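You operate a simulated robot arm through the tools that you are given. There is no shell and no other tool. Be economical: measure what you need, move in short steps, check, and stop when the job is done.

The job below is to be done with a simulated two-armed robot. You get a single attempt, and the scene is never put back.

TASK
Take the long block from the loading bed and leave it on the yellow tray there. Stack the white cube from the loading bed on top of the blue cube. Put the spacer on the loading bed away on the shelf under the compressor. Take the spool on the loading bed and put it away on the top of the beige cabinet. Pick up the brown polish bar from the top of the desk with one hand, pass it to the other hand and put it in the inside of the crate of white brushes. Put the block marked "N" from the top of the desk on the green tray and the block marked "L" in the inside of the top crate by the desk. Open the green cabinet door, put the oval block from the gap between the rigs on the work table in the inside of the green cabinet, then shut the door. Take the white bundle and put it on the front of the filter cabinet top. Any order will do.

Only the result counts: the job must be done as asked and must still hold three seconds after the hand-in. Knocking over, shifting, dropping, spilling or breaking anything else fails it.

THE ROBOT
Two 6-joint arms with two-finger grippers on one trunk, on a base that drives. Base frame: it is fixed to the floor where the robot stands at the start and does not move with it; the origin is under the middle of the robot, x ahead of it, y to its left, z up. Units: mm, degrees, N and s.
The left shoulder is at the start at [70, 176, 1215], the right one opposite. With the tool pointing down near the work surface each hand reaches from about 440 to 780 mm from the robot's upright axis, wherever it stands, measured 20 degrees to its own side. Places, roughly: block [-1000, -7750, 750]; cube [750, 0, 750]; front of the filter cabinet top (20x15 cm) [2640, 1080, 1240]; green cabinet door [2600, 4100, 500]; green tray [-1250, -7750, 750]; inside of the crate of white brushes [-1300, -4100, 1000]; inside of the green cabinet (34x20 cm) [2740, 4060, 400]; inside of the top crate by the desk [-1300, -6100, 900]; long block [750, 0, 750]; oval block (11x5x3 cm) [700, 4900, 800]; polish bar [-1500, -7500, 750]; shelf under the compressor (29x16 cm) [-4060, 7560, 200]; spacer [750, 0, 750]; spool [500, -750, 750]; top of the beige cabinet [-3300, -700, 800]; white bundle [0, 4750, 750]; yellow tray [750, -250, 750]. Payload 2.45 kg a hand.
Tool frame (each hand has its own): the origin (TCP) lies between the finger pads and is the grasp point; the fingertips stand 26 mm ahead of it; z points along the fingers, y is the line along which they close. Largest opening 96 mm; the body of the gripper starts 69 mm behind the TCP.
Orientation is told as [roll, pitch, yaw] about the base's x, y, z axes, in that order, counted from this pose: with the fingers straight down and closing along the base's y, the tool's x points along the base's -x, its y along +y and its z along -z.

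THE INTERFACE
- The arms move only by the tool send_rows. It takes "left_moves", "right_moves" or both (then of equal length, played together; a hand with none holds still); each is a list that holds one entry, the list of rows, each a list of 7 numbers: the shift along the tool's x, y, z in units of 150 mm (1.0 is 150 mm), then the turn, a rotation vector about the tool's x, y, z in units of 120 degrees (1.0 is 120 degrees), then the gripper command, from -1 (fully open) to 1 (shut), values between in proportion. In form: [[[x, y, z, rx, ry, rz, jaw], ...]]. A call has 1 to 10 rows; each row is the pose to reach, as a shift and turn from the pose commanded when the call began, along the tool's axes at that moment. A call with a number of a shift or a turn outside -1 to 1 is refused whole. Each row takes 0.2 s and may step no farther than 50 mm and 8.6 degrees from the row before; otherwise, or with a gripper value out of range, the whole call is refused. A pose out of reach is approached as far as the arm can. The call stops where the force on the tool passes 40 N (or 10 N more than at its start, if that is more) or the arm is blocked; 0.2 s more then pass. The fingers move at their own pace and stop on an object; they squeeze with about 35 N. The grip force told is the motor's: it shows also when the fingers shut on nothing. Time passes only in rows, and 0.2 s behind the last, so rows that repeat a pose let the fingers close. It gives the time, the measured TCP pose, the force on the tool (base axes), the opening and the grip force at its end, in the units of the frame above (readings bear some noise), with the torque about the TCP (base axes, N m) and any sound that the robot's microphone picked up.
- Cameras (640 x 400 px; columns grow to the right, rows downward): "scene" is now at [128.7, -13.9, 1525.7]; the picture's right is [-0.22, -0.98, 0.00], its down [-0.68, 0.15, -0.71] and it looks along [0.70, -0.16, -0.70] (base axes); focal length 288 px, centre (320, 200). "left" rides on the left gripper at [82, -3, -98] in its tool frame; the picture's right is [0.04, 1.00, 0.00], its down [-0.73, 0.03, -0.68] and it looks along [-0.68, 0.03, 0.73] (tool axes); focal length 256 px, centre (320, 200). "right" rides on the right gripper at [82, 3, -98] in its tool frame; the picture's right is [-0.04, 1.00, 0.00], its down [-0.73, -0.03, -0.68] and it looks along [-0.68, -0.03, 0.73] (tool axes); focal length 256 px, centre (320, 200). There is no depth. A picture from a camera that has moved, and an enlarged one, comes with that camera's place and axes in the base frame and with its lens. The place of the scene camera against the robot may be out by one fixed shift of up to 12 mm in any direction.
- get_image(camera): a new picture of that camera. No time passes.
- lift_body(by): slides the trunk up (or, below 0, down) by that many mm; the arms and the scene camera ride with it, the base frame stays. It gives what a move gives, with no picture.
- roll_base(legs): drives the robot by 1 to 6 legs, each [ahead, left, turn to the left] in mm, mm and degrees, along the robot's own axes; the way and the turn of a leg run together, so that a leg with both is an arc; at most 1500 mm and 180 degrees a leg. The arms and the cameras ride along, it lands a little off, and it stops where it bumps. It gives what a move gives.
- pan_tilt(pan, tilt): turns the head with the scene camera to pan (to the left, within 86 degrees either way) and tilt (down, from -29 to 69), counted from straight ahead of the robot. It gives what a move gives.
- enlarge(camera, box): a new picture of the part [left, top, right, bottom] of that camera's present view, enlarged. No time passes.
- finish_job(): hands the job in; it is judged then, once.

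Work in short steps. Places have to be worked out from the pictures, the camera data and where the tool is seen: move nearer, look again, correct. Check each grasp and each placing, and mend what went wrong. You have 535 turns and 328 pictures in all, those below and enlarged ones among them. Open the grippers and draw the arms clear of the work before you hand the job in, unless the task says otherwise; then end with one line.

The tools are called after ">>>" as a command line: name --argument value ..., lists and objects as JSON in quotes. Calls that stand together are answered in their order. send_rows: Moves the arms, as the interface text tells. Its arguments: {"type":"object","properties":{"left_moves":{"type":"array","items":{"type":"array","items":{"type":"array","items":{"type":"number"}}}},"right_moves":{"type":"array","items":{"type":"array","items":{"type":"array","items":{"type":"number"}}}}},"required":[]} The other tools are called the same way: lift_body (by) slides the trunk up or down; roll_base (legs) drives the base; pan_tilt (pan, tilt) turns the head that bears the scene camera; get_image (camera) takes a picture; enlarge (camera, box) takes an enlarged picture of a part of a camera's view; finish_job () hands the job in.

At the start:

```text
t: 0.0
left_tool_pos: [640.3, 81.7, 1053.5]
left_ee_rot: [0.0, 0.0, 0.0]
left_wrist_force: [0.3, 0.2, 0.4]
left_moment: [-0.02, 0.0, -0.03]
left_width: 96.2
left_grip_force: 0.0
right_tool_pos: [455.3, -334.3, 1184.5]
right_ee_rot: [0.0, 0.0, 0.0]
right_wrist_force: [-0.6, 1.1, -0.1]
right_moment: [-0.01, -0.02, 0.02]
right_width: 96.1
right_grip_force: 0.2
trunk travel left (down, up): [-700.0, 140.0]
robot x, y, heading: [-0.9, 1.5, -0.0]
head pan, tilt: [-12.8, 44.5]
```

scene: 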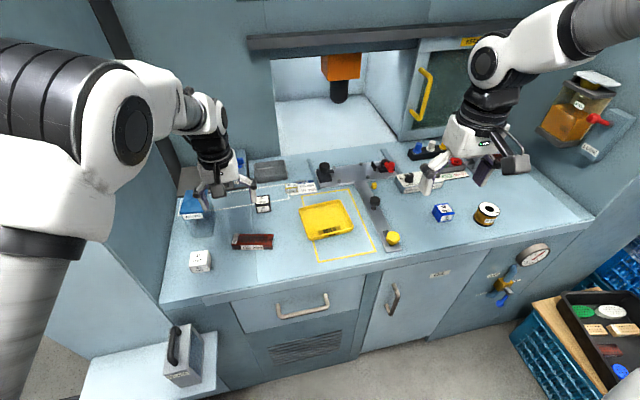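
right: 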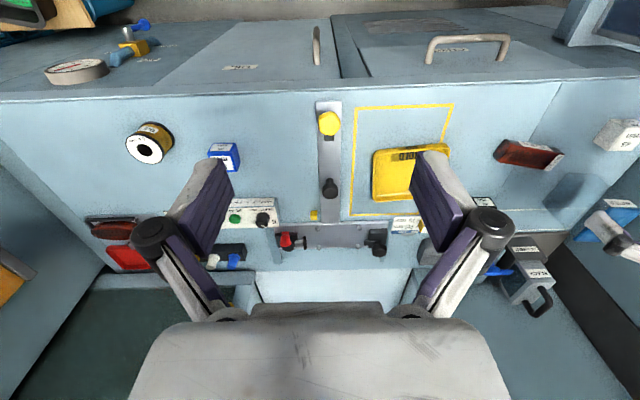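
left: 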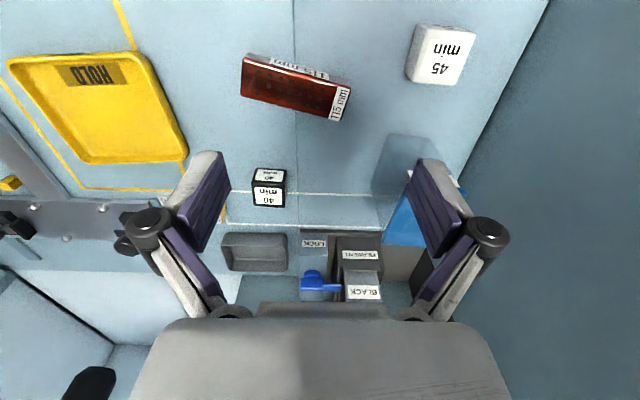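

I start by looking closer at the loading bed to identify the items.

>>> enlarge --camera "scene" --box '[160, 130, 400, 280]'

>>> enlarge --camera "scene" --box '[360, 130, 600, 280]'

```text
2.67 times, centred on (280, 205) of scene
camera zoom: at [128.7, -13.9, 1525.7], right [-0.22, -0.98, 0.0], down [-0.68, 0.15, -0.71], along [0.7, -0.16, -0.7], focal length 768 px, centre (427, 187)
```

zoom: 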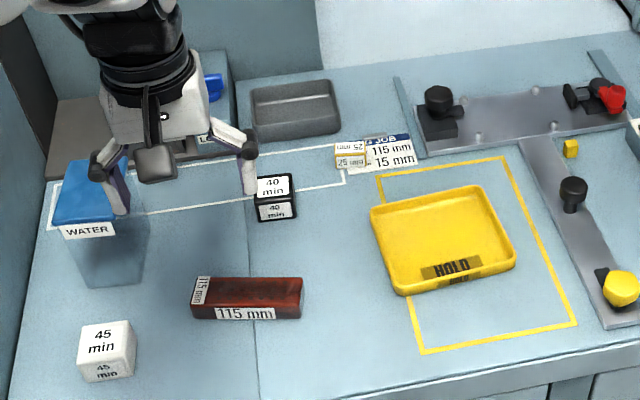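

```text
2.67 times, centred on (480, 205) of scene
camera zoom: at [128.7, -13.9, 1525.7], right [-0.22, -0.98, 0.0], down [-0.68, 0.15, -0.71], along [0.7, -0.16, -0.7], focal length 768 px, centre (-107, 187)
```

zoom: 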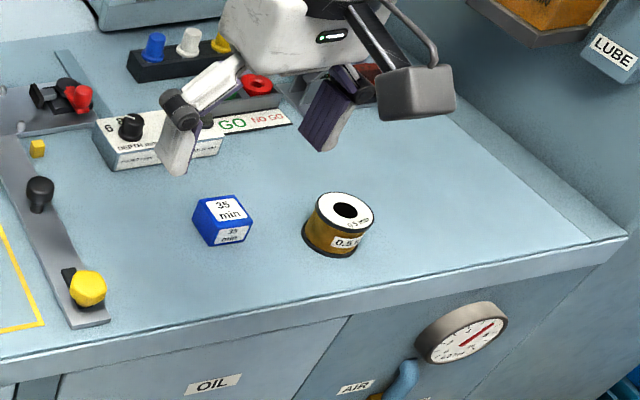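

The "25" item may be the spacer; I zoom there and at the right end.

>>> enlarge --camera "scene" --box '[270, 165, 350, 215]'

>>> enlarge --camera "scene" --box '[340, 150, 420, 200]'

```text
8.00 times, centred on (310, 190) of scene
camera zoom: at [128.7, -13.9, 1525.7], right [-0.22, -0.98, 0.0], down [-0.68, 0.15, -0.71], along [0.7, -0.16, -0.7], focal length 2305 px, centre (400, 280)
```

zoom: 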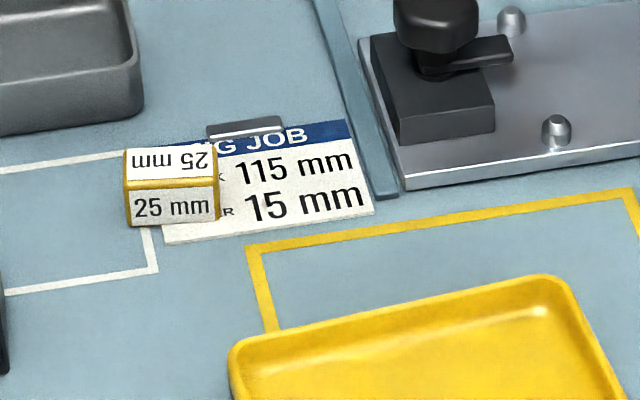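

```text
8.00 times, centred on (380, 175) of scene
camera zoom: at [128.7, -13.9, 1525.7], right [-0.22, -0.98, 0.0], down [-0.68, 0.15, -0.71], along [0.7, -0.16, -0.7], focal length 2305 px, centre (-160, 400)
```

zoom: 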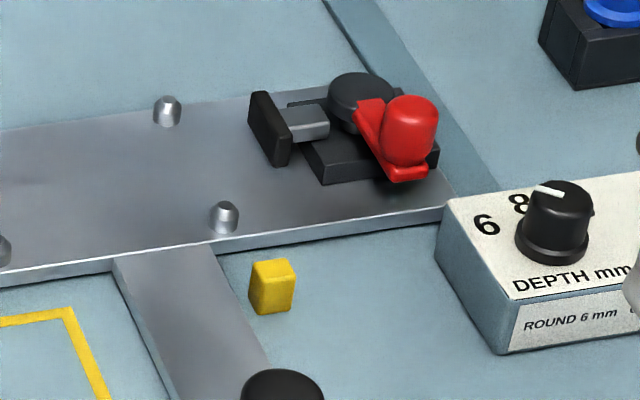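

Triangulating both views gives a table around z≈865–870, long block at about (650,57) lying ~13° off the y axis. I'll move the left hand above it, turned about 77°, and look.

>>> send_rows --left_moves '[[[-0.01, -0.02, 0.04, 0, 0, -0.0642, -1], [-0.02, -0.04, 0.08, 0, 0, -0.1284, -1], [-0.03, -0.06, 0.12, 0, 0, -0.1926, -1], [-0.04, -0.08, 0.16, 0, 0, -0.2568, -1], [-0.05, -0.1, 0.2, 0, 0, -0.321, -1], [-0.06, -0.12, 0.24, 0, 0, -0.3852, -1], [-0.06, -0.14, 0.28, 0, 0, -0.4494, -1], [-0.067, -0.16, 0.32, 0, 0, -0.5136, -1], [-0.067, -0.167, 0.353, 0, 0, -0.5778, -1], [-0.067, -0.167, 0.353, 0, 0, -0.642, -1]]]'

>>> get_image --camera "left"

>>> get_image --camera "scene"

```text
t: 2.2
left_tool_pos: [648.8, 56.7, 1000.6]
left_ee_rot: [-0.1, -0.1, 77.1]
left_wrist_force: [-1.4, 0.1, 0.4]
left_moment: [0.0, -0.04, 0.01]
left_width: 96.1
left_grip_force: 0.1
right_tool_pos: [455.1, -335.1, 1183.7]
right_ee_rot: [0.1, 0.0, 0.1]
right_wrist_force: [0.2, 1.0, -0.4]
right_moment: [-0.02, -0.02, 0.02]
right_width: 95.8
right_grip_force: 0.0
trunk travel left (down, up): [-700.0, 140.0]
robot x, y, heading: [-4.3, 0.7, 0.3]
head pan, tilt: [-12.8, 44.5]
```

```text
320 pictures are left
camera left: at [634.5, -23.8, 1099.1], right [-0.98, 0.18, 0.0], down [0.13, 0.72, 0.68], along [0.12, 0.67, -0.73], focal length 256 px, centre (320, 200)
```

left: 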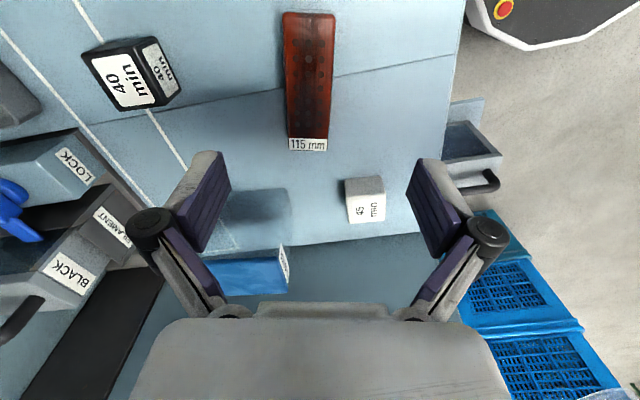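

```text
319 pictures are left
camera scene: at [128.5, -13.9, 1525.7], right [-0.22, -0.98, 0.0], down [-0.68, 0.15, -0.71], along [0.7, -0.16, -0.7], focal length 288 px, centre (320, 200)
```

scene: 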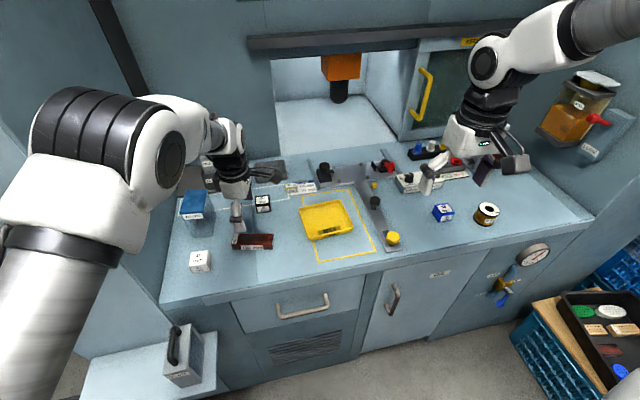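

Heights are still uncertain (cube top ≈ 880, table perhaps 840). I enlarge the block for accurate edges.

>>> enlarge --camera "left" --box '[240, 0, 400, 240]'

```text
1.67 times, centred on (320, 120) of left
camera zoom: at [634.5, -23.8, 1099.1], right [-0.98, 0.18, 0.0], down [0.13, 0.72, 0.68], along [0.12, 0.67, -0.73], focal length 427 px, centre (320, 333)
```

zoom: 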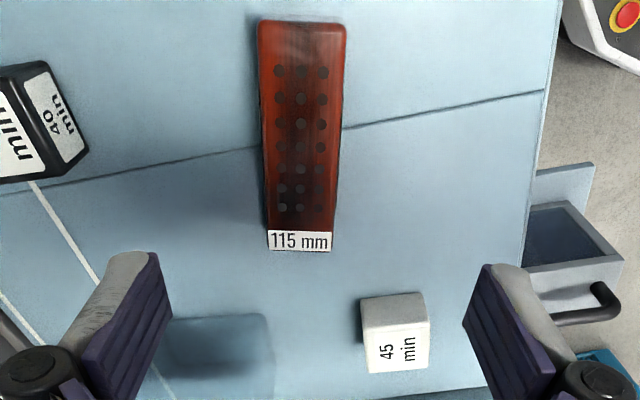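

Using the 115 mm length, the block top is at z≈872. Offset in tool frame is (-3,-9). I descend to TCP z≈885 and look.

>>> send_rows --left_moves '[[[-0.02, -0.058, 0.25, 0, 0, 0, -1], [-0.02, -0.058, 0.5, 0, 0, 0, -1], [-0.02, -0.058, 0.7, 0, 0, 0, -1], [-0.02, -0.058, 0.77, 0, 0, 0, -1]]]'

>>> get_image --camera "left"

```text
t: 3.2
left_tool_pos: [659.8, 57.0, 884.4]
left_ee_rot: [0.1, 0.0, 76.9]
left_wrist_force: [0.5, -0.6, 0.7]
left_moment: [0.03, 0.02, -0.03]
left_width: 95.9
left_grip_force: 0.0
right_tool_pos: [456.0, -335.1, 1183.7]
right_ee_rot: [0.0, 0.0, 0.0]
right_wrist_force: [0.1, 0.6, 1.4]
right_moment: [0.03, -0.01, 0.01]
right_width: 95.6
right_grip_force: 0.1
trunk travel left (down, up): [-700.0, 140.0]
robot x, y, heading: [-0.2, 1.7, -0.1]
head pan, tilt: [-12.8, 44.5]
```

```text
317 pictures are left
camera left: at [644.1, -22.7, 982.9], right [-0.98, 0.19, 0.0], down [0.14, 0.72, 0.68], along [0.13, 0.67, -0.73], focal length 256 px, centre (320, 200)
```

left: 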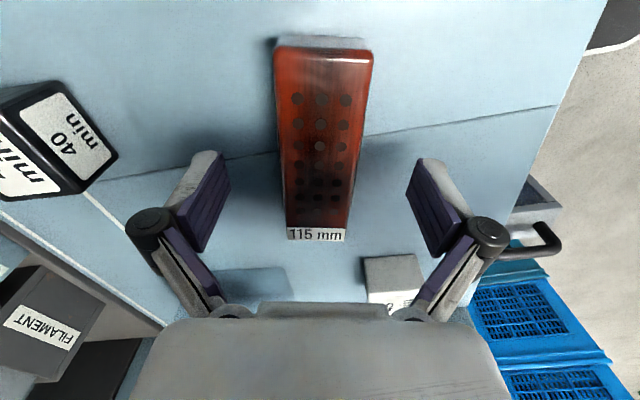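

Well centred; block top about 876. I go down to TCP ≈ 870 and then close.

>>> send_rows --left_moves '[[[0.0, 0, 0.04, 0, 0, 0, -1], [0, 0, 0.08, 0, 0, 0, -1], [0, 0, 0.093, 0, 0, 0, -1]]]'

>>> enlarge --camera "right" --box '[40, 80, 460, 290]'

```text
t: 4.0
left_tool_pos: [658.3, 58.3, 871.2]
left_ee_rot: [0.1, -0.1, 77.0]
left_wrist_force: [0.3, 0.2, -0.5]
left_moment: [-0.01, -0.02, 0.01]
left_width: 96.1
left_grip_force: 0.1
right_tool_pos: [456.4, -334.1, 1183.9]
right_ee_rot: [-0.1, 0.1, 0.0]
right_wrist_force: [0.2, -0.8, -0.1]
right_moment: [-0.03, 0.01, -0.02]
right_width: 95.9
right_grip_force: 0.1
trunk travel left (down, up): [-700.0, 140.0]
robot x, y, heading: [2.1, 0.5, -0.1]
head pan, tilt: [-12.8, 44.5]
```

```text
1.52 times, centred on (250, 185) of right
camera zoom: at [373.1, -331.9, 1282.4], right [0.04, 1.0, 0.0], down [0.73, -0.03, 0.68], along [0.68, -0.03, -0.73], focal length 390 px, centre (427, 223)
```

zoom: 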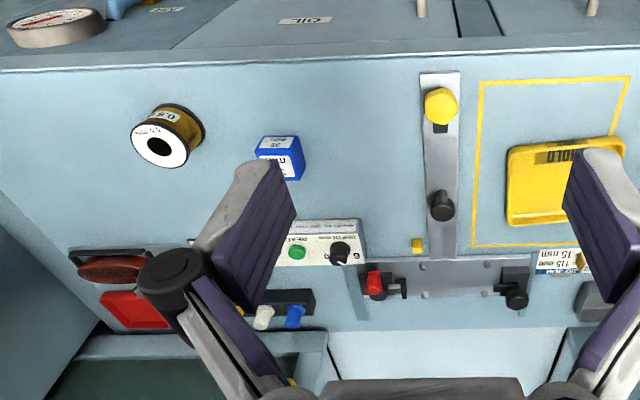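

No contact yet; I close the left gripper.

>>> send_rows --left_moves '[[[0, 0, 0.01, 0, 0, 0, 1], [0, 0, 0.01, 0, 0, 0, 1], [0, 0, 0.01, 0, 0, 0, 1]]]'

```text
t: 4.7
left_tool_pos: [658.2, 56.8, 876.1]
left_ee_rot: [-0.2, -0.1, 77.1]
left_wrist_force: [-8.3, 2.1, 20.1]
left_moment: [0.08, 0.66, 0.0]
left_width: 39.1
left_grip_force: 34.6
right_tool_pos: [450.9, -333.6, 1186.1]
right_ee_rot: [0.1, -0.2, 0.0]
right_wrist_force: [-0.1, 0.1, -0.5]
right_moment: [-0.03, 0.01, -0.03]
right_width: 96.2
right_grip_force: 0.0
trunk travel left (down, up): [-700.0, 140.0]
robot x, y, heading: [-3.7, 1.6, 0.1]
head pan, tilt: [-12.8, 44.5]
stopped in row 3 (left hand): the force on the tool passed its limit at 44 N (the readings are from after the stop); the commanded pose is now the measured one
```

The block is held (39 mm). I lift 100 mm and then roll the base 200 mm to the right so the left hand reaches the tray.

>>> send_rows --left_moves '[[[0, 0, -0.2, 0, 0, 0, 1], [0, 0, -0.5, 0, 0, 0, 1], [0, 0, -0.75, 0, 0, 0, 1]]]'

>>> roll_base --legs '[[0, -200, 0]]'

>>> get_image --camera "left"

>>> get_image --camera "scene"

```text
t: 5.5
left_tool_pos: [660.0, 57.4, 984.5]
left_ee_rot: [-0.1, -0.1, 77.1]
left_wrist_force: [0.4, 1.2, 0.0]
left_moment: [0.0, -0.03, -0.02]
left_width: 0.0
left_grip_force: 27.9
right_tool_pos: [454.6, -334.5, 1184.0]
right_ee_rot: [0.0, 0.0, 0.0]
right_wrist_force: [0.7, 0.7, 0.3]
right_moment: [0.0, -0.01, -0.01]
right_width: 96.1
right_grip_force: 0.0
trunk travel left (down, up): [-700.0, 140.0]
robot x, y, heading: [-0.1, -1.8, -0.2]
head pan, tilt: [-12.8, 44.5]
```

```text
t: 7.0
left_tool_pos: [659.6, -140.2, 984.5]
left_ee_rot: [0.0, 0.0, 77.1]
left_wrist_force: [-0.1, -0.2, -0.5]
left_moment: [-0.04, 0.02, -0.03]
left_width: 0.0
left_grip_force: 28.1
right_tool_pos: [455.1, -531.8, 1184.2]
right_ee_rot: [-0.1, 0.0, 0.1]
right_wrist_force: [-0.5, -0.2, 0.2]
right_moment: [-0.02, -0.01, -0.01]
right_width: 95.9
right_grip_force: 0.1
trunk travel left (down, up): [-700.0, 140.0]
robot x, y, heading: [-0.1, -200.8, -0.1]
head pan, tilt: [-12.8, 44.5]
```

```text
315 pictures are left
camera left: at [643.7, -220.1, 1083.3], right [-0.98, 0.18, 0.0], down [0.13, 0.72, 0.68], along [0.13, 0.67, -0.73], focal length 256 px, centre (320, 200)
```

left: 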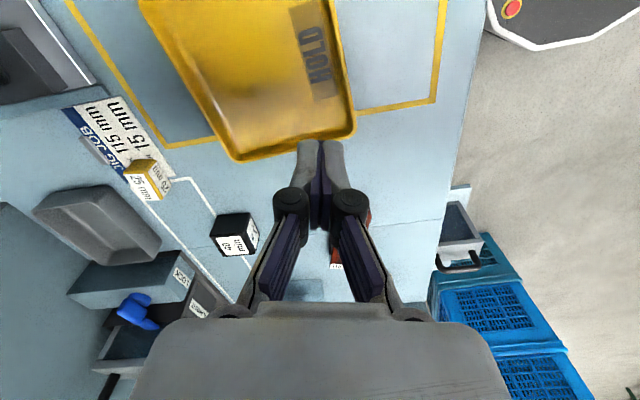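

```text
314 pictures are left
camera scene: at [128.3, -211.3, 1525.7], right [-0.22, -0.98, 0.0], down [-0.68, 0.15, -0.71], along [0.7, -0.16, -0.7], focal length 288 px, centre (320, 200)
```

scene: 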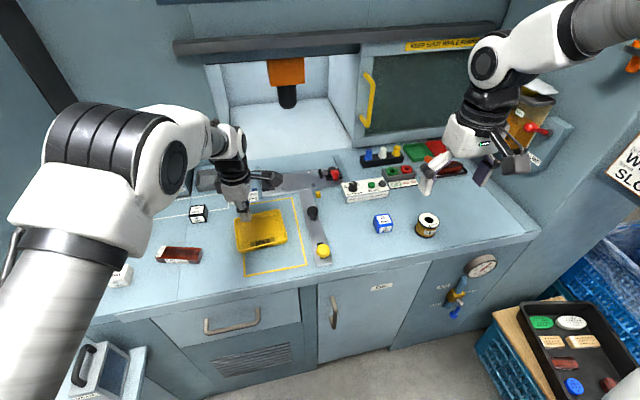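

The block slipped out (jaws shut at 0), it remained on the table. I open and go back above it to look, and will grip deeper and lift slower.

>>> send_rows --left_moves '[[[-0.3, 0.07, 0, 0, 0, 0, -1], [-0.6, 0.14, 0, 0, 0, 0, -1], [-0.93, 0.21, 0, 0, 0, 0, -1]]]'

>>> get_image --camera "left"

```text
refused: row 3 steps farther than a row can; nothing moved
```

```text
313 pictures are left
camera left: at [643.7, -220.1, 1083.3], right [-0.98, 0.18, 0.0], down [0.13, 0.72, 0.68], along [0.13, 0.67, -0.73], focal length 256 px, centre (320, 200)
```

left: 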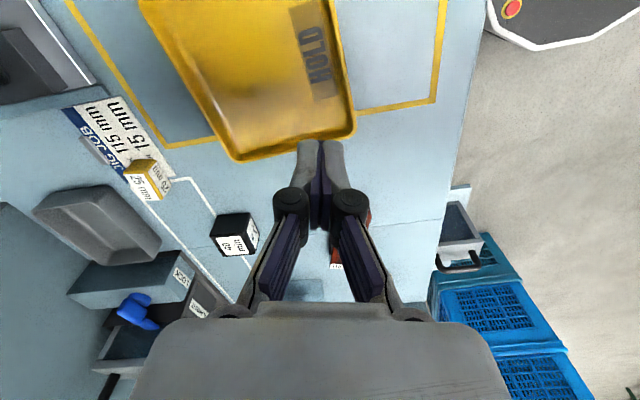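

Step sizes must be smaller; I use four rows.

>>> send_rows --left_moves '[[[-0.24, 0.055, 0, 0, 0, 0, -1], [-0.48, 0.11, 0, 0, 0, 0, -1], [-0.72, 0.165, 0, 0, 0, 0, -1], [-0.96, 0.22, 0, 0, 0, 0, -1]]]'

>>> send_rows --left_moves '[[[-0.16, 0.035, 0.1, 0, 0, 0, -1], [-0.32, 0.07, 0.2, 0, 0, 0, -1]]]'

>>> get_image --camera "left"

```text
t: 8.1
left_tool_pos: [658.9, 9.8, 983.7]
left_ee_rot: [-0.1, 0.1, 77.0]
left_wrist_force: [0.8, 0.3, 0.0]
left_moment: [-0.01, 0.04, -0.02]
left_width: 95.9
left_grip_force: 0.1
right_tool_pos: [455.2, -530.1, 1185.8]
right_ee_rot: [-0.1, 0.0, 0.1]
right_wrist_force: [-0.3, 0.9, -0.7]
right_moment: [-0.03, -0.01, -0.05]
right_width: 96.1
right_grip_force: 0.1
trunk travel left (down, up): [-700.0, 140.0]
robot x, y, heading: [2.8, -197.5, 0.1]
head pan, tilt: [-12.8, 44.5]
```

```text
t: 8.7
left_tool_pos: [659.7, 57.7, 953.8]
left_ee_rot: [-0.1, 0.0, 77.1]
left_wrist_force: [-0.2, 1.4, -0.3]
left_moment: [-0.06, -0.02, 0.01]
left_width: 96.1
left_grip_force: 0.1
right_tool_pos: [456.1, -531.6, 1183.8]
right_ee_rot: [0.0, 0.0, 0.1]
right_wrist_force: [0.8, -0.1, 0.5]
right_moment: [-0.08, 0.02, 0.0]
right_width: 96.0
right_grip_force: 0.1
trunk travel left (down, up): [-700.0, 140.0]
robot x, y, heading: [1.1, -198.0, 0.2]
head pan, tilt: [-12.8, 44.5]
```

```text
312 pictures are left
camera left: at [644.8, -21.5, 1052.9], right [-0.98, 0.18, 0.0], down [0.13, 0.72, 0.68], along [0.13, 0.67, -0.74], focal length 256 px, centre (320, 200)
```

left: 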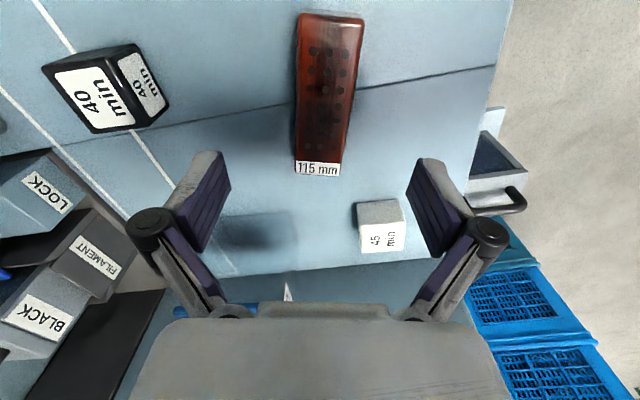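

The block is still well aligned (2° off, centred within 3 mm). I go down slowly to find contact with the table.

>>> send_rows --left_moves '[[[0.01, 0.02, 0.25, 0, 0, 0.016, -1], [0.01, 0.02, 0.5, 0, 0, 0.016, -1], [0.01, 0.02, 0.55, 0, 0, 0.016, -1], [0.01, 0.02, 0.57, 0, 0, 0.016, -1], [0.01, 0.02, 0.59, 0, 0, 0.016, -1], [0.01, 0.02, 0.61, 0, 0, 0.016, -1], [0.01, 0.02, 0.63, 0, 0, 0.016, -1], [0.01, 0.02, 0.65, 0, 0, 0.016, -1]]]'

```text
t: 10.4
left_tool_pos: [654.7, 55.4, 860.6]
left_ee_rot: [-0.2, -0.1, 75.2]
left_wrist_force: [-3.2, 3.7, 20.5]
left_moment: [0.13, 0.55, -0.17]
left_width: 96.4
left_grip_force: 0.7
right_tool_pos: [452.5, -533.2, 1186.3]
right_ee_rot: [0.1, -0.1, 0.1]
right_wrist_force: [0.5, -0.6, 0.3]
right_moment: [0.0, 0.04, -0.01]
right_width: 95.9
right_grip_force: 0.1
trunk travel left (down, up): [-700.0, 140.0]
robot x, y, heading: [-3.2, -200.0, -0.0]
head pan, tilt: [-12.8, 44.5]
```

Table contact at about TCP z=860. I raise 8 mm, close, and check.

>>> send_rows --left_moves '[[[0.0, 0.0, -0.03, 0, 0, 0, -1], [0, 0, -0.05, 0, 0, 0, -0.3], [0, 0, -0.05, 0, 0, 0, 0.1], [0, 0, -0.05, 0, 0, 0, 1], [0, 0, -0.05, 0, 0, 0, 1]]]'

>>> get_image --camera "left"

```text
t: 11.2
left_tool_pos: [649.6, 55.6, 871.1]
left_ee_rot: [-0.2, -0.1, 75.3]
left_wrist_force: [-17.3, 6.8, 36.2]
left_moment: [0.11, 1.57, -0.22]
left_width: 64.7
left_grip_force: 16.2
right_tool_pos: [448.6, -533.7, 1187.1]
right_ee_rot: [0.1, -0.5, 0.1]
right_wrist_force: [0.0, -0.9, -0.5]
right_moment: [-0.04, -0.02, 0.0]
right_width: 96.1
right_grip_force: 0.0
trunk travel left (down, up): [-700.0, 140.0]
robot x, y, heading: [0.4, -201.1, 0.2]
head pan, tilt: [-12.8, 44.5]
stopped in row 3 (left hand): the force on the tool passed its limit at 43 N (the readings are from after the stop); the commanded pose is now the measured one
```

```text
311 pictures are left
camera left: at [632.2, -23.3, 970.1], right [-0.98, 0.22, 0.0], down [0.16, 0.72, 0.68], along [0.15, 0.66, -0.73], focal length 256 px, centre (320, 200)
```

left: 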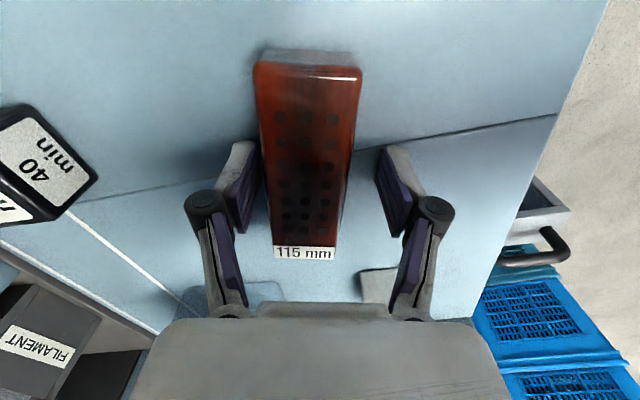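

The finger tips swing outward as they close, so they hit the table. I open a little, raise ~10 mm, shift to centre and close again.

>>> send_rows --left_moves '[[[0, -0.02, -0.04, 0, 0, 0, -0.3], [0, -0.03, -0.06, 0, 0, 0, -0.3], [0, -0.03, -0.06, 0, 0, 0, 0.5], [0, -0.03, -0.06, 0, 0, 0, 1], [0, -0.03, -0.06, 0, 0, 0, 1]]]'

>>> get_image --camera "left"

```text
t: 12.4
left_tool_pos: [658.6, 56.1, 875.7]
left_ee_rot: [0.1, -0.1, 75.2]
left_wrist_force: [0.2, -2.3, 13.7]
left_moment: [-0.11, -0.25, -0.02]
left_width: 39.2
left_grip_force: 34.6
right_tool_pos: [454.3, -533.2, 1184.4]
right_ee_rot: [0.1, -0.1, 0.1]
right_wrist_force: [0.0, -1.1, -0.6]
right_moment: [-0.01, -0.01, 0.0]
right_width: 96.3
right_grip_force: 0.1
trunk travel left (down, up): [-700.0, 140.0]
robot x, y, heading: [-1.1, -199.5, 0.1]
head pan, tilt: [-12.8, 44.5]
```

```text
310 pictures are left
camera left: at [641.2, -25.5, 974.1], right [-0.98, 0.22, 0.0], down [0.16, 0.72, 0.68], along [0.15, 0.66, -0.73], focal length 256 px, centre (320, 200)
```

left: 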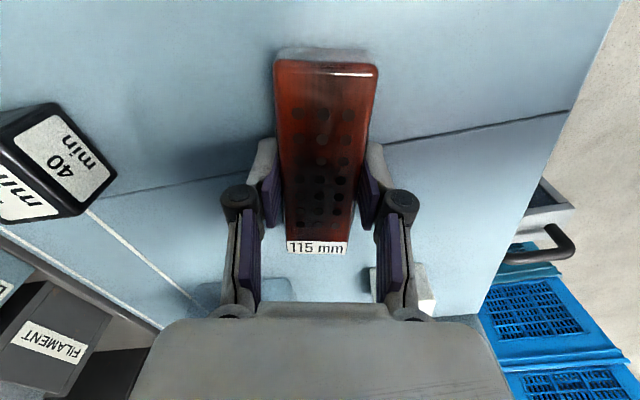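

Closed on it with a good overlap. I lift slowly 45 mm and watch the opening.

>>> send_rows --left_moves '[[[0, 0, -0.02, 0, 0, 0, 1], [0, 0, -0.04, 0, 0, 0, 1], [0, 0, -0.06, 0, 0, 0, 1], [0, 0, -0.1, 0, 0, 0, 1], [0, 0, -0.15, 0, 0, 0, 1], [0, 0, -0.2, 0, 0, 0, 1], [0, 0, -0.25, 0, 0, 0, 1], [0, 0, -0.3, 0, 0, 0, 1]]]'

```text
t: 14.2
left_tool_pos: [659.7, 54.3, 919.8]
left_ee_rot: [0.2, 0.0, 75.2]
left_wrist_force: [-0.1, 0.0, -0.7]
left_moment: [0.01, -0.01, -0.01]
left_width: 39.1
left_grip_force: 34.9
right_tool_pos: [454.0, -534.2, 1183.7]
right_ee_rot: [0.0, -0.1, 0.1]
right_wrist_force: [-0.9, 0.2, 0.2]
right_moment: [0.02, 0.02, -0.01]
right_width: 96.0
right_grip_force: 0.0
trunk travel left (down, up): [-700.0, 140.0]
robot x, y, heading: [-0.2, -196.6, 0.4]
head pan, tilt: [-12.8, 44.5]
```

Held. Move toward the tray gently at constant height plus 35 mm and look.

>>> send_rows --left_moves '[[[0.1, -0.04, -0.12, 0, 0, 0, 1], [0.25, -0.1, -0.25, 0, 0, 0, 1], [0.45, -0.18, -0.25, 0, 0, 0, 1], [0.65, -0.27, -0.25, 0, 0, 0, 1], [0.8, -0.33, -0.25, 0, 0, 0, 1], [0.9, -0.37, -0.25, 0, 0, 0, 1]]]'

>>> get_image --camera "left"

>>> get_image --camera "scene"

```text
t: 15.6
left_tool_pos: [679.0, -90.0, 955.3]
left_ee_rot: [0.2, 0.0, 75.1]
left_wrist_force: [-0.1, -0.2, -0.2]
left_moment: [0.01, -0.03, -0.02]
left_width: 38.9
left_grip_force: 35.0
right_tool_pos: [455.5, -532.6, 1182.2]
right_ee_rot: [0.0, 0.0, 0.0]
right_wrist_force: [-1.0, 0.2, -0.2]
right_moment: [-0.01, 0.0, 0.02]
right_width: 95.9
right_grip_force: 0.0
trunk travel left (down, up): [-700.0, 140.0]
robot x, y, heading: [0.5, -200.3, 0.0]
head pan, tilt: [-12.8, 44.5]
```

```text
309 pictures are left
camera left: at [662.0, -169.9, 1054.7], right [-0.98, 0.22, 0.0], down [0.16, 0.72, 0.68], along [0.14, 0.66, -0.73], focal length 256 px, centre (320, 200)
```

left: 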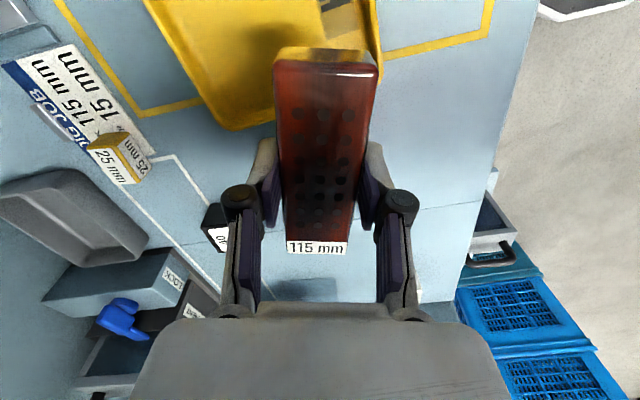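

```text
308 pictures are left
camera scene: at [128.8, -212.9, 1525.6], right [-0.22, -0.98, 0.0], down [-0.68, 0.15, -0.71], along [0.7, -0.16, -0.7], focal length 288 px, centre (320, 200)
```

scene: 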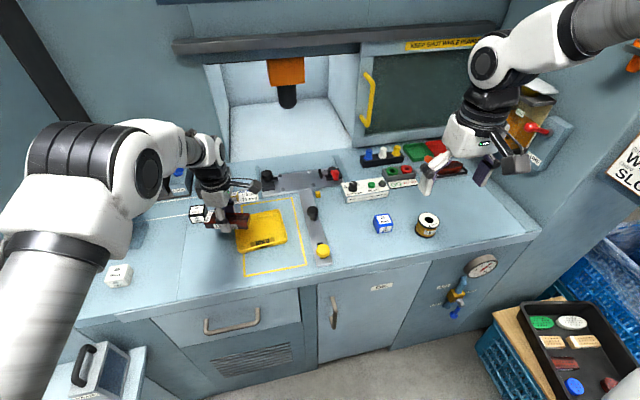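

The tray centre is about (708,-164), edges roughly along the base axes. I move there turning the block ~18°, then look.

>>> send_rows --left_moves '[[[0.11, -0.07, 0, 0, 0, -0.05, 1], [0.22, -0.15, 0, 0, 0, -0.1, 1], [0.33, -0.22, 0, 0, 0, -0.15, 1], [0.43, -0.29, 0, 0, 0, -0.15, 1]]]'

>>> get_image --camera "left"

>>> enlarge --camera "scene" --box '[180, 160, 340, 280]'

```text
t: 16.6
left_tool_pos: [705.0, -163.2, 956.1]
left_ee_rot: [0.2, 0.0, 93.3]
left_wrist_force: [-0.4, 0.0, -0.2]
left_moment: [-0.01, 0.01, 0.01]
left_width: 39.0
left_grip_force: 34.7
right_tool_pos: [454.7, -534.1, 1183.4]
right_ee_rot: [0.0, -0.1, 0.1]
right_wrist_force: [-0.7, -0.6, 1.1]
right_moment: [0.02, -0.01, 0.0]
right_width: 96.1
right_grip_force: 0.1
trunk travel left (down, up): [-700.0, 140.0]
robot x, y, heading: [0.0, -198.7, 0.1]
head pan, tilt: [-12.8, 44.5]
```

```text
307 pictures are left
camera left: at [713.3, -245.4, 1054.9], right [-1.0, -0.1, 0.0], down [-0.07, 0.73, 0.68], along [-0.07, 0.68, -0.73], focal length 256 px, centre (320, 200)
```

left: 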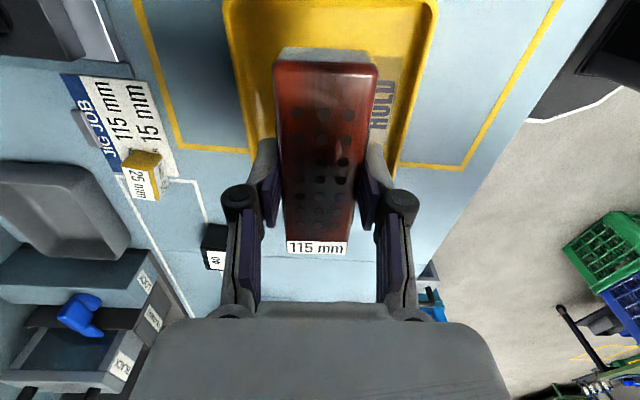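

```text
3.33 times, centred on (260, 220) of scene
camera zoom: at [129.0, -213.3, 1525.6], right [-0.22, -0.98, 0.0], down [-0.68, 0.15, -0.71], along [0.7, -0.16, -0.7], focal length 961 px, centre (520, 133)
```

zoom: 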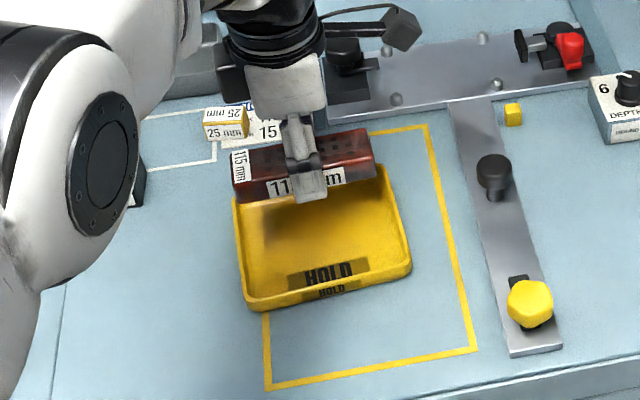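

Well aligned with the tray. I lower to near the floor with small steps and stop at contact.

>>> send_rows --left_moves '[[[0, 0, 0.15, 0, 0, 0, 1], [0, 0, 0.3, 0, 0, 0, 1], [0, 0, 0.4, 0, 0, 0, 1], [0, 0, 0.43, 0, 0, 0, 1], [0, 0, 0.46, 0, 0, 0, 1], [0, 0, 0.48, 0, 0, 0, 1]]]'

>>> enlarge --camera "scene" --box '[180, 160, 340, 280]'

```text
t: 18.0
left_tool_pos: [703.4, -163.5, 885.0]
left_ee_rot: [0.2, 0.0, 93.2]
left_wrist_force: [-0.5, 0.4, -1.5]
left_moment: [-0.01, -0.01, 0.0]
left_width: 39.1
left_grip_force: 35.1
right_tool_pos: [455.6, -532.4, 1183.6]
right_ee_rot: [-0.1, 0.0, 0.1]
right_wrist_force: [-0.5, -1.0, 0.0]
right_moment: [0.0, -0.02, 0.0]
right_width: 96.2
right_grip_force: 0.0
trunk travel left (down, up): [-700.0, 140.0]
robot x, y, heading: [-0.5, -198.4, 0.0]
head pan, tilt: [-12.8, 44.5]
```

```text
3.33 times, centred on (260, 220) of scene
camera zoom: at [128.4, -212.4, 1525.7], right [-0.22, -0.98, 0.0], down [-0.68, 0.15, -0.71], along [0.7, -0.16, -0.7], focal length 961 px, centre (520, 133)
```

zoom: 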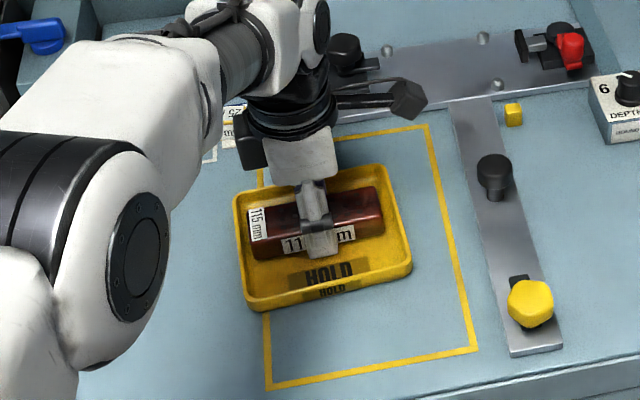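

It sits inside the tray outline. A few mm more until contact.

>>> send_rows --left_moves '[[[0, 0, 0.015, 0, 0, 0, 1], [0, 0, 0.03, 0, 0, 0, 1], [0, 0, 0.04, 0, 0, 0, 1]]]'

```text
t: 18.8
left_tool_pos: [704.9, -163.1, 879.5]
left_ee_rot: [0.1, -0.1, 93.2]
left_wrist_force: [-0.1, 0.6, 5.3]
left_moment: [0.08, -0.09, 0.0]
left_width: 38.7
left_grip_force: 35.7
right_tool_pos: [454.1, -532.5, 1184.5]
right_ee_rot: [-0.1, 0.0, 0.1]
right_wrist_force: [-0.5, -0.3, -0.2]
right_moment: [0.01, 0.01, -0.02]
right_width: 96.1
right_grip_force: 0.0
trunk travel left (down, up): [-700.0, 140.0]
robot x, y, heading: [-2.2, -200.1, 0.0]
head pan, tilt: [-12.8, 44.5]
```

Contact at 5 N. I open partially and lift.

>>> send_rows --left_moves '[[[0, 0, 0, 0, 0, 0, 0.1], [0, 0, 0, 0, 0, 0, -0.2], [0, 0, -0.05, 0, 0, 0, -0.2], [0, 0, -0.2, 0, 0, 0, -0.2], [0, 0, -0.5, 0, 0, 0, -0.2], [0, 0, -0.8, 0, 0, 0, -0.5]]]'

>>> get_image --camera "left"

```text
t: 20.2
left_tool_pos: [702.3, -163.2, 998.8]
left_ee_rot: [0.2, 0.0, 93.2]
left_wrist_force: [-0.3, 0.3, 0.8]
left_moment: [0.02, -0.02, 0.0]
left_width: 72.1
left_grip_force: 0.0
right_tool_pos: [454.6, -533.1, 1184.1]
right_ee_rot: [0.0, -0.1, 0.2]
right_wrist_force: [0.3, 0.1, 0.0]
right_moment: [0.01, -0.01, 0.0]
right_width: 95.8
right_grip_force: 0.1
trunk travel left (down, up): [-700.0, 140.0]
robot x, y, heading: [-0.1, -198.8, 0.1]
head pan, tilt: [-12.8, 44.5]
```

```text
304 pictures are left
camera left: at [711.0, -244.3, 1097.4], right [-1.0, -0.1, 0.0], down [-0.07, 0.73, 0.68], along [-0.07, 0.68, -0.73], focal length 256 px, centre (320, 200)
```

left: 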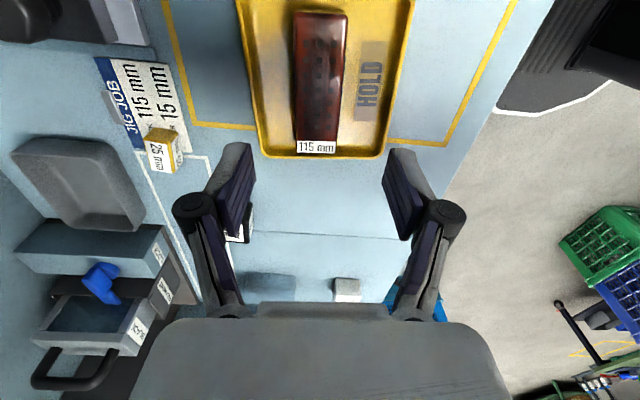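

Long block rests on the tray. Now roll back left 200 mm, rotate the left hand back to about yaw -11° for the white cube.

>>> roll_base --legs '[[0, 200, 0]]'

>>> send_rows --left_moves '[[[0, 0, -0.03, 0, 0, 0.07, -0.5], [0, 0, -0.06, 0, 0, 0.14, -0.5], [0, 0, -0.1, 0, 0, 0.21, -0.5], [0, 0, -0.14, 0, 0, 0.28, -0.5], [0, 0, -0.18, 0, 0, 0.35, -0.8], [0, 0, -0.22, 0, 0, 0.42, -1], [0, 0, -0.26, 0, 0, 0.49, -1], [0, 0, -0.3, 0, 0, 0.56, -1], [0, 0, -0.3, 0, 0, 0.63, -1], [0, 0, -0.3, 0, 0, 0.7, -1]]]'

```text
t: 21.8
left_tool_pos: [704.5, 34.2, 998.1]
left_ee_rot: [0.1, -0.1, 93.1]
left_wrist_force: [-0.7, -0.6, 0.5]
left_moment: [-0.01, 0.01, -0.02]
left_width: 71.9
left_grip_force: 0.0
right_tool_pos: [453.4, -335.7, 1184.7]
right_ee_rot: [0.0, 0.0, 0.0]
right_wrist_force: [-0.8, -0.2, -0.5]
right_moment: [0.01, -0.03, 0.02]
right_width: 95.9
right_grip_force: 0.0
trunk travel left (down, up): [-700.0, 140.0]
robot x, y, heading: [-2.6, -0.6, -0.0]
head pan, tilt: [-12.8, 44.5]
```

```text
t: 24.0
left_tool_pos: [704.6, 35.5, 1042.8]
left_ee_rot: [-0.1, 0.2, 8.8]
left_wrist_force: [-0.5, 0.0, 0.4]
left_moment: [0.0, -0.01, 0.0]
left_width: 95.9
left_grip_force: 0.0
right_tool_pos: [454.2, -333.8, 1182.7]
right_ee_rot: [0.1, -0.1, 0.0]
right_wrist_force: [0.1, 0.5, 0.2]
right_moment: [0.02, 0.02, -0.03]
right_width: 96.2
right_grip_force: 0.1
trunk travel left (down, up): [-700.0, 140.0]
robot x, y, heading: [0.7, 4.0, -0.0]
head pan, tilt: [-12.8, 44.5]
```

Next to above the white cube.

>>> send_rows --left_moves '[[[0.08, 0.24, 0, 0, 0, 0.055, -1], [0.16, 0.5, 0, 0, 0, 0.11, -1], [0.24, 0.76, 0.1, 0, 0, 0.165, -1], [0.32, 0.98, 0.2, 0, 0, 0.165, -1]]]'

>>> get_image --camera "left"

```text
t: 25.0
left_tool_pos: [633.7, 172.5, 1013.2]
left_ee_rot: [-0.1, 0.2, -10.9]
left_wrist_force: [0.0, 0.2, 0.2]
left_moment: [-0.03, -0.04, -0.01]
left_width: 96.1
left_grip_force: 0.1
right_tool_pos: [455.1, -333.4, 1183.8]
right_ee_rot: [0.0, -0.1, 0.0]
right_wrist_force: [-0.9, 0.4, -0.3]
right_moment: [-0.02, -0.01, 0.0]
right_width: 95.8
right_grip_force: 0.0
trunk travel left (down, up): [-700.0, 140.0]
robot x, y, heading: [-2.1, 0.2, 0.1]
head pan, tilt: [-12.8, 44.5]
```

```text
303 pictures are left
camera left: at [552.6, 185.6, 1112.0], right [0.15, 0.99, 0.0], down [0.73, -0.11, 0.68], along [0.67, -0.1, -0.74], focal length 256 px, centre (320, 200)
```

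left: 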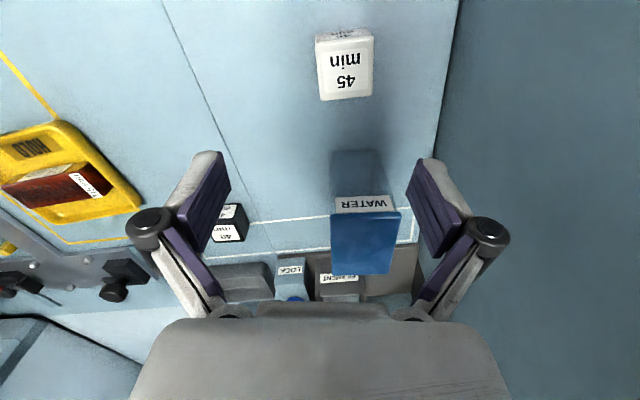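

The cube centre is 16 mm back and 21 mm left of the TCP. I descend to TCP ≈ 888 over it.

>>> send_rows --left_moves '[[[0.1, 0.13, 0.15, 0, 0, 0, -1], [0.109, 0.142, 0.4, 0, 0, 0, -1], [0.109, 0.142, 0.65, 0, 0, 0, -1], [0.109, 0.142, 0.83, 0, 0, 0, -1]]]'

>>> get_image --camera "left"

```text
t: 26.0
left_tool_pos: [619.9, 196.2, 888.1]
left_ee_rot: [-0.1, 0.0, -10.6]
left_wrist_force: [0.5, 0.4, -1.2]
left_moment: [-0.02, 0.02, -0.01]
left_width: 96.0
left_grip_force: 0.0
right_tool_pos: [455.8, -334.0, 1183.3]
right_ee_rot: [0.0, 0.0, 0.0]
right_wrist_force: [0.4, 0.1, 0.1]
right_moment: [-0.04, 0.01, -0.02]
right_width: 95.9
right_grip_force: 0.0
trunk travel left (down, up): [-700.0, 140.0]
robot x, y, heading: [-1.9, 0.8, 0.0]
head pan, tilt: [-12.8, 44.5]
```

```text
302 pictures are left
camera left: at [540.8, 208.8, 987.9], right [0.15, 0.99, 0.0], down [0.73, -0.11, 0.68], along [0.67, -0.1, -0.74], focal length 256 px, centre (320, 200)
```

left: 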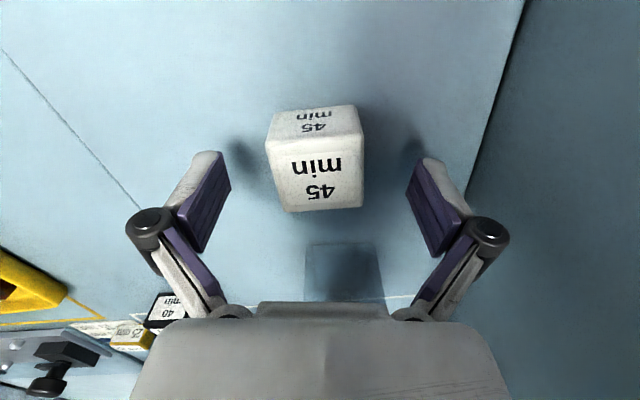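

Centred. Close the gripper here.

>>> send_rows --left_moves '[[[0, -0.02, 0.02, 0, 0, 0, -0.5], [0, -0.02, 0.02, 0, 0, 0, 0.2], [0, -0.02, 0.02, 0, 0, 0, 0.8], [0, -0.02, 0.02, 0, 0, 0, 1]]]'

```text
t: 27.0
left_tool_pos: [620.1, 193.1, 886.2]
left_ee_rot: [0.0, 0.2, -10.7]
left_wrist_force: [1.9, 0.5, 4.2]
left_moment: [0.02, -0.07, 0.02]
left_width: 45.2
left_grip_force: 35.1
right_tool_pos: [454.3, -335.8, 1184.1]
right_ee_rot: [0.0, 0.0, 0.0]
right_wrist_force: [0.8, 0.0, 0.1]
right_moment: [-0.05, 0.01, 0.0]
right_width: 96.5
right_grip_force: 0.0
trunk travel left (down, up): [-700.0, 140.0]
robot x, y, heading: [-4.9, 2.0, 0.0]
head pan, tilt: [-12.8, 44.5]
```

Gripped at 45 mm. Slow lift.

>>> send_rows --left_moves '[[[0, 0, -0.03, 0, 0, 0, 1], [0, 0, -0.07, 0, 0, 0, 1], [0, 0, -0.13, 0, 0, 0, 1], [0, 0, -0.2, 0, 0, 0, 1], [0, 0, -0.35, 0, 0, 0, 1], [0, 0, -0.55, 0, 0, 0, 1], [0, 0, -0.75, 0, 0, 0, 1], [0, 0, -0.95, 0, 0, 0, 1]]]'

>>> get_image --camera "scene"

```text
t: 28.8
left_tool_pos: [619.7, 191.5, 1029.5]
left_ee_rot: [0.0, 0.1, -10.7]
left_wrist_force: [-1.1, -1.1, -0.8]
left_moment: [0.0, 0.01, 0.01]
left_width: 45.2
left_grip_force: 35.2
right_tool_pos: [453.1, -334.6, 1183.1]
right_ee_rot: [0.0, 0.1, 0.0]
right_wrist_force: [-0.4, -0.1, 0.6]
right_moment: [-0.03, -0.02, 0.0]
right_width: 96.2
right_grip_force: 0.1
trunk travel left (down, up): [-700.0, 140.0]
robot x, y, heading: [1.6, 2.2, 0.0]
head pan, tilt: [-12.8, 44.5]
```

```text
301 pictures are left
camera scene: at [127.1, -13.9, 1525.7], right [-0.22, -0.98, 0.0], down [-0.68, 0.16, -0.71], along [0.7, -0.16, -0.7], focal length 288 px, centre (320, 200)
```

scene: 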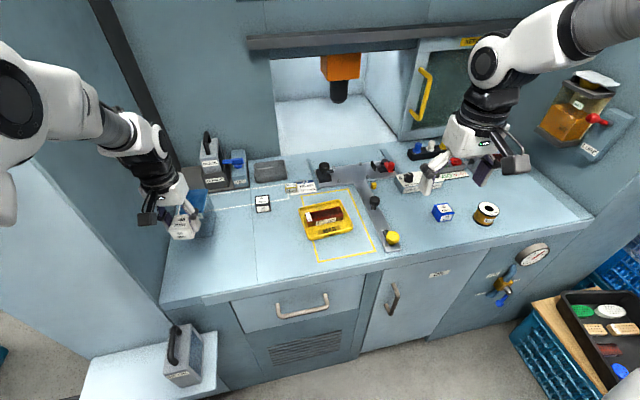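

White cube in hand. Blue cube estimated at (662,-537), spool near (620,-668). I roll 450 mm right with the cube carried.

>>> roll_base --legs '[[0, -450, 0]]'

>>> get_image --camera "scene"

```text
t: 31.5
left_tool_pos: [619.1, -259.1, 1028.1]
left_ee_rot: [-0.1, 0.3, -10.9]
left_wrist_force: [0.8, -0.7, -0.5]
left_moment: [0.0, -0.01, -0.02]
left_width: 44.9
left_grip_force: 35.5
right_tool_pos: [452.1, -783.9, 1182.6]
right_ee_rot: [-0.1, 0.0, -0.2]
right_wrist_force: [0.4, 0.3, -0.4]
right_moment: [-0.03, -0.01, 0.01]
right_width: 96.2
right_grip_force: 0.1
trunk travel left (down, up): [-700.0, 140.0]
robot x, y, heading: [-6.2, -448.6, -0.2]
head pan, tilt: [-12.8, 44.5]
```

```text
300 pictures are left
camera scene: at [127.2, -462.5, 1525.7], right [-0.22, -0.97, 0.0], down [-0.68, 0.16, -0.71], along [0.69, -0.16, -0.7], focal length 288 px, centre (320, 200)
```

scene: 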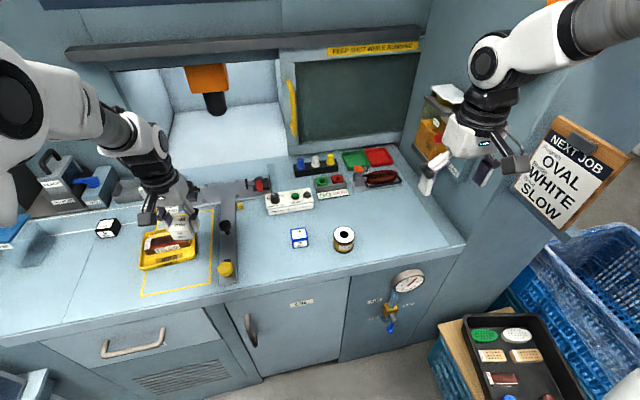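

I zoom on the blue cube and spool.

>>> enlarge --camera "scene" --box '[270, 205, 370, 268]'

```text
6.35 times, centred on (320, 236) of scene
camera zoom: at [127.2, -462.5, 1525.7], right [-0.22, -0.97, 0.0], down [-0.68, 0.16, -0.71], along [0.69, -0.16, -0.7], focal length 1830 px, centre (320, -32)
```

zoom: 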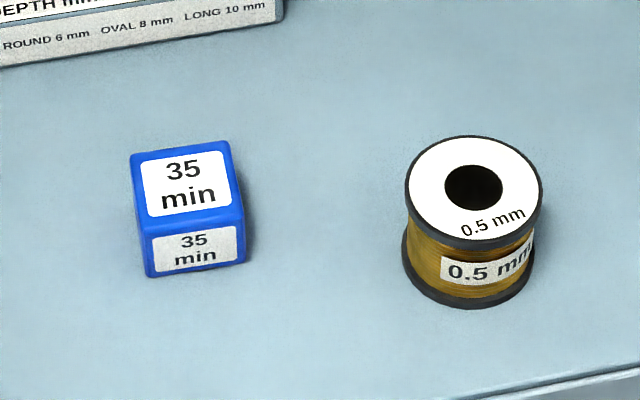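

Blue cube top is about 45 mm wide at roughly (650,-525), aligned with the base axes. I move over it in two steps at z≈1028.

>>> send_rows --left_moves '[[[-0.06, -0.2, 0, 0, 0, 0, 1], [-0.13, -0.41, 0, 0, 0, -0.02, 1], [-0.2, -0.63, 0, 0, 0, -0.04, 1], [-0.27, -0.85, 0, 0, 0, -0.067, 1]]]'

>>> get_image --camera "left"

```text
t: 32.5
left_tool_pos: [636.3, -394.5, 1027.4]
left_ee_rot: [0.0, 0.2, -2.7]
left_wrist_force: [0.4, -1.0, -1.0]
left_moment: [0.03, 0.01, -0.03]
left_width: 45.1
left_grip_force: 34.6
right_tool_pos: [452.3, -786.2, 1182.9]
right_ee_rot: [0.1, 0.0, -0.2]
right_wrist_force: [0.2, -0.5, 0.3]
right_moment: [0.01, 0.0, 0.01]
right_width: 95.9
right_grip_force: 0.0
trunk travel left (down, up): [-700.0, 140.0]
robot x, y, heading: [2.4, -450.9, -0.1]
head pan, tilt: [-12.8, 44.5]
```

```text
298 pictures are left
camera left: at [554.3, -392.9, 1127.1], right [0.01, 1.0, 0.0], down [0.74, -0.01, 0.68], along [0.68, -0.01, -0.74], focal length 256 px, centre (320, 200)
```

left: 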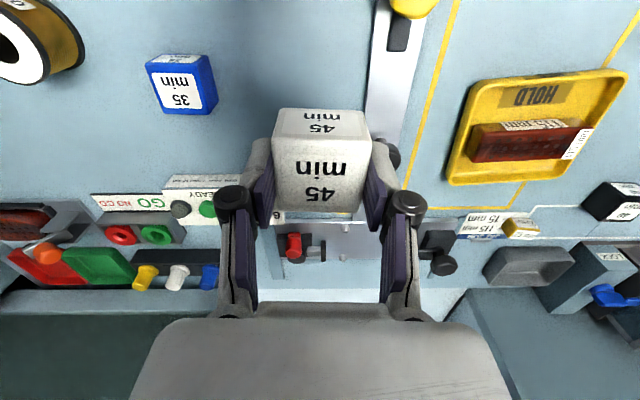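

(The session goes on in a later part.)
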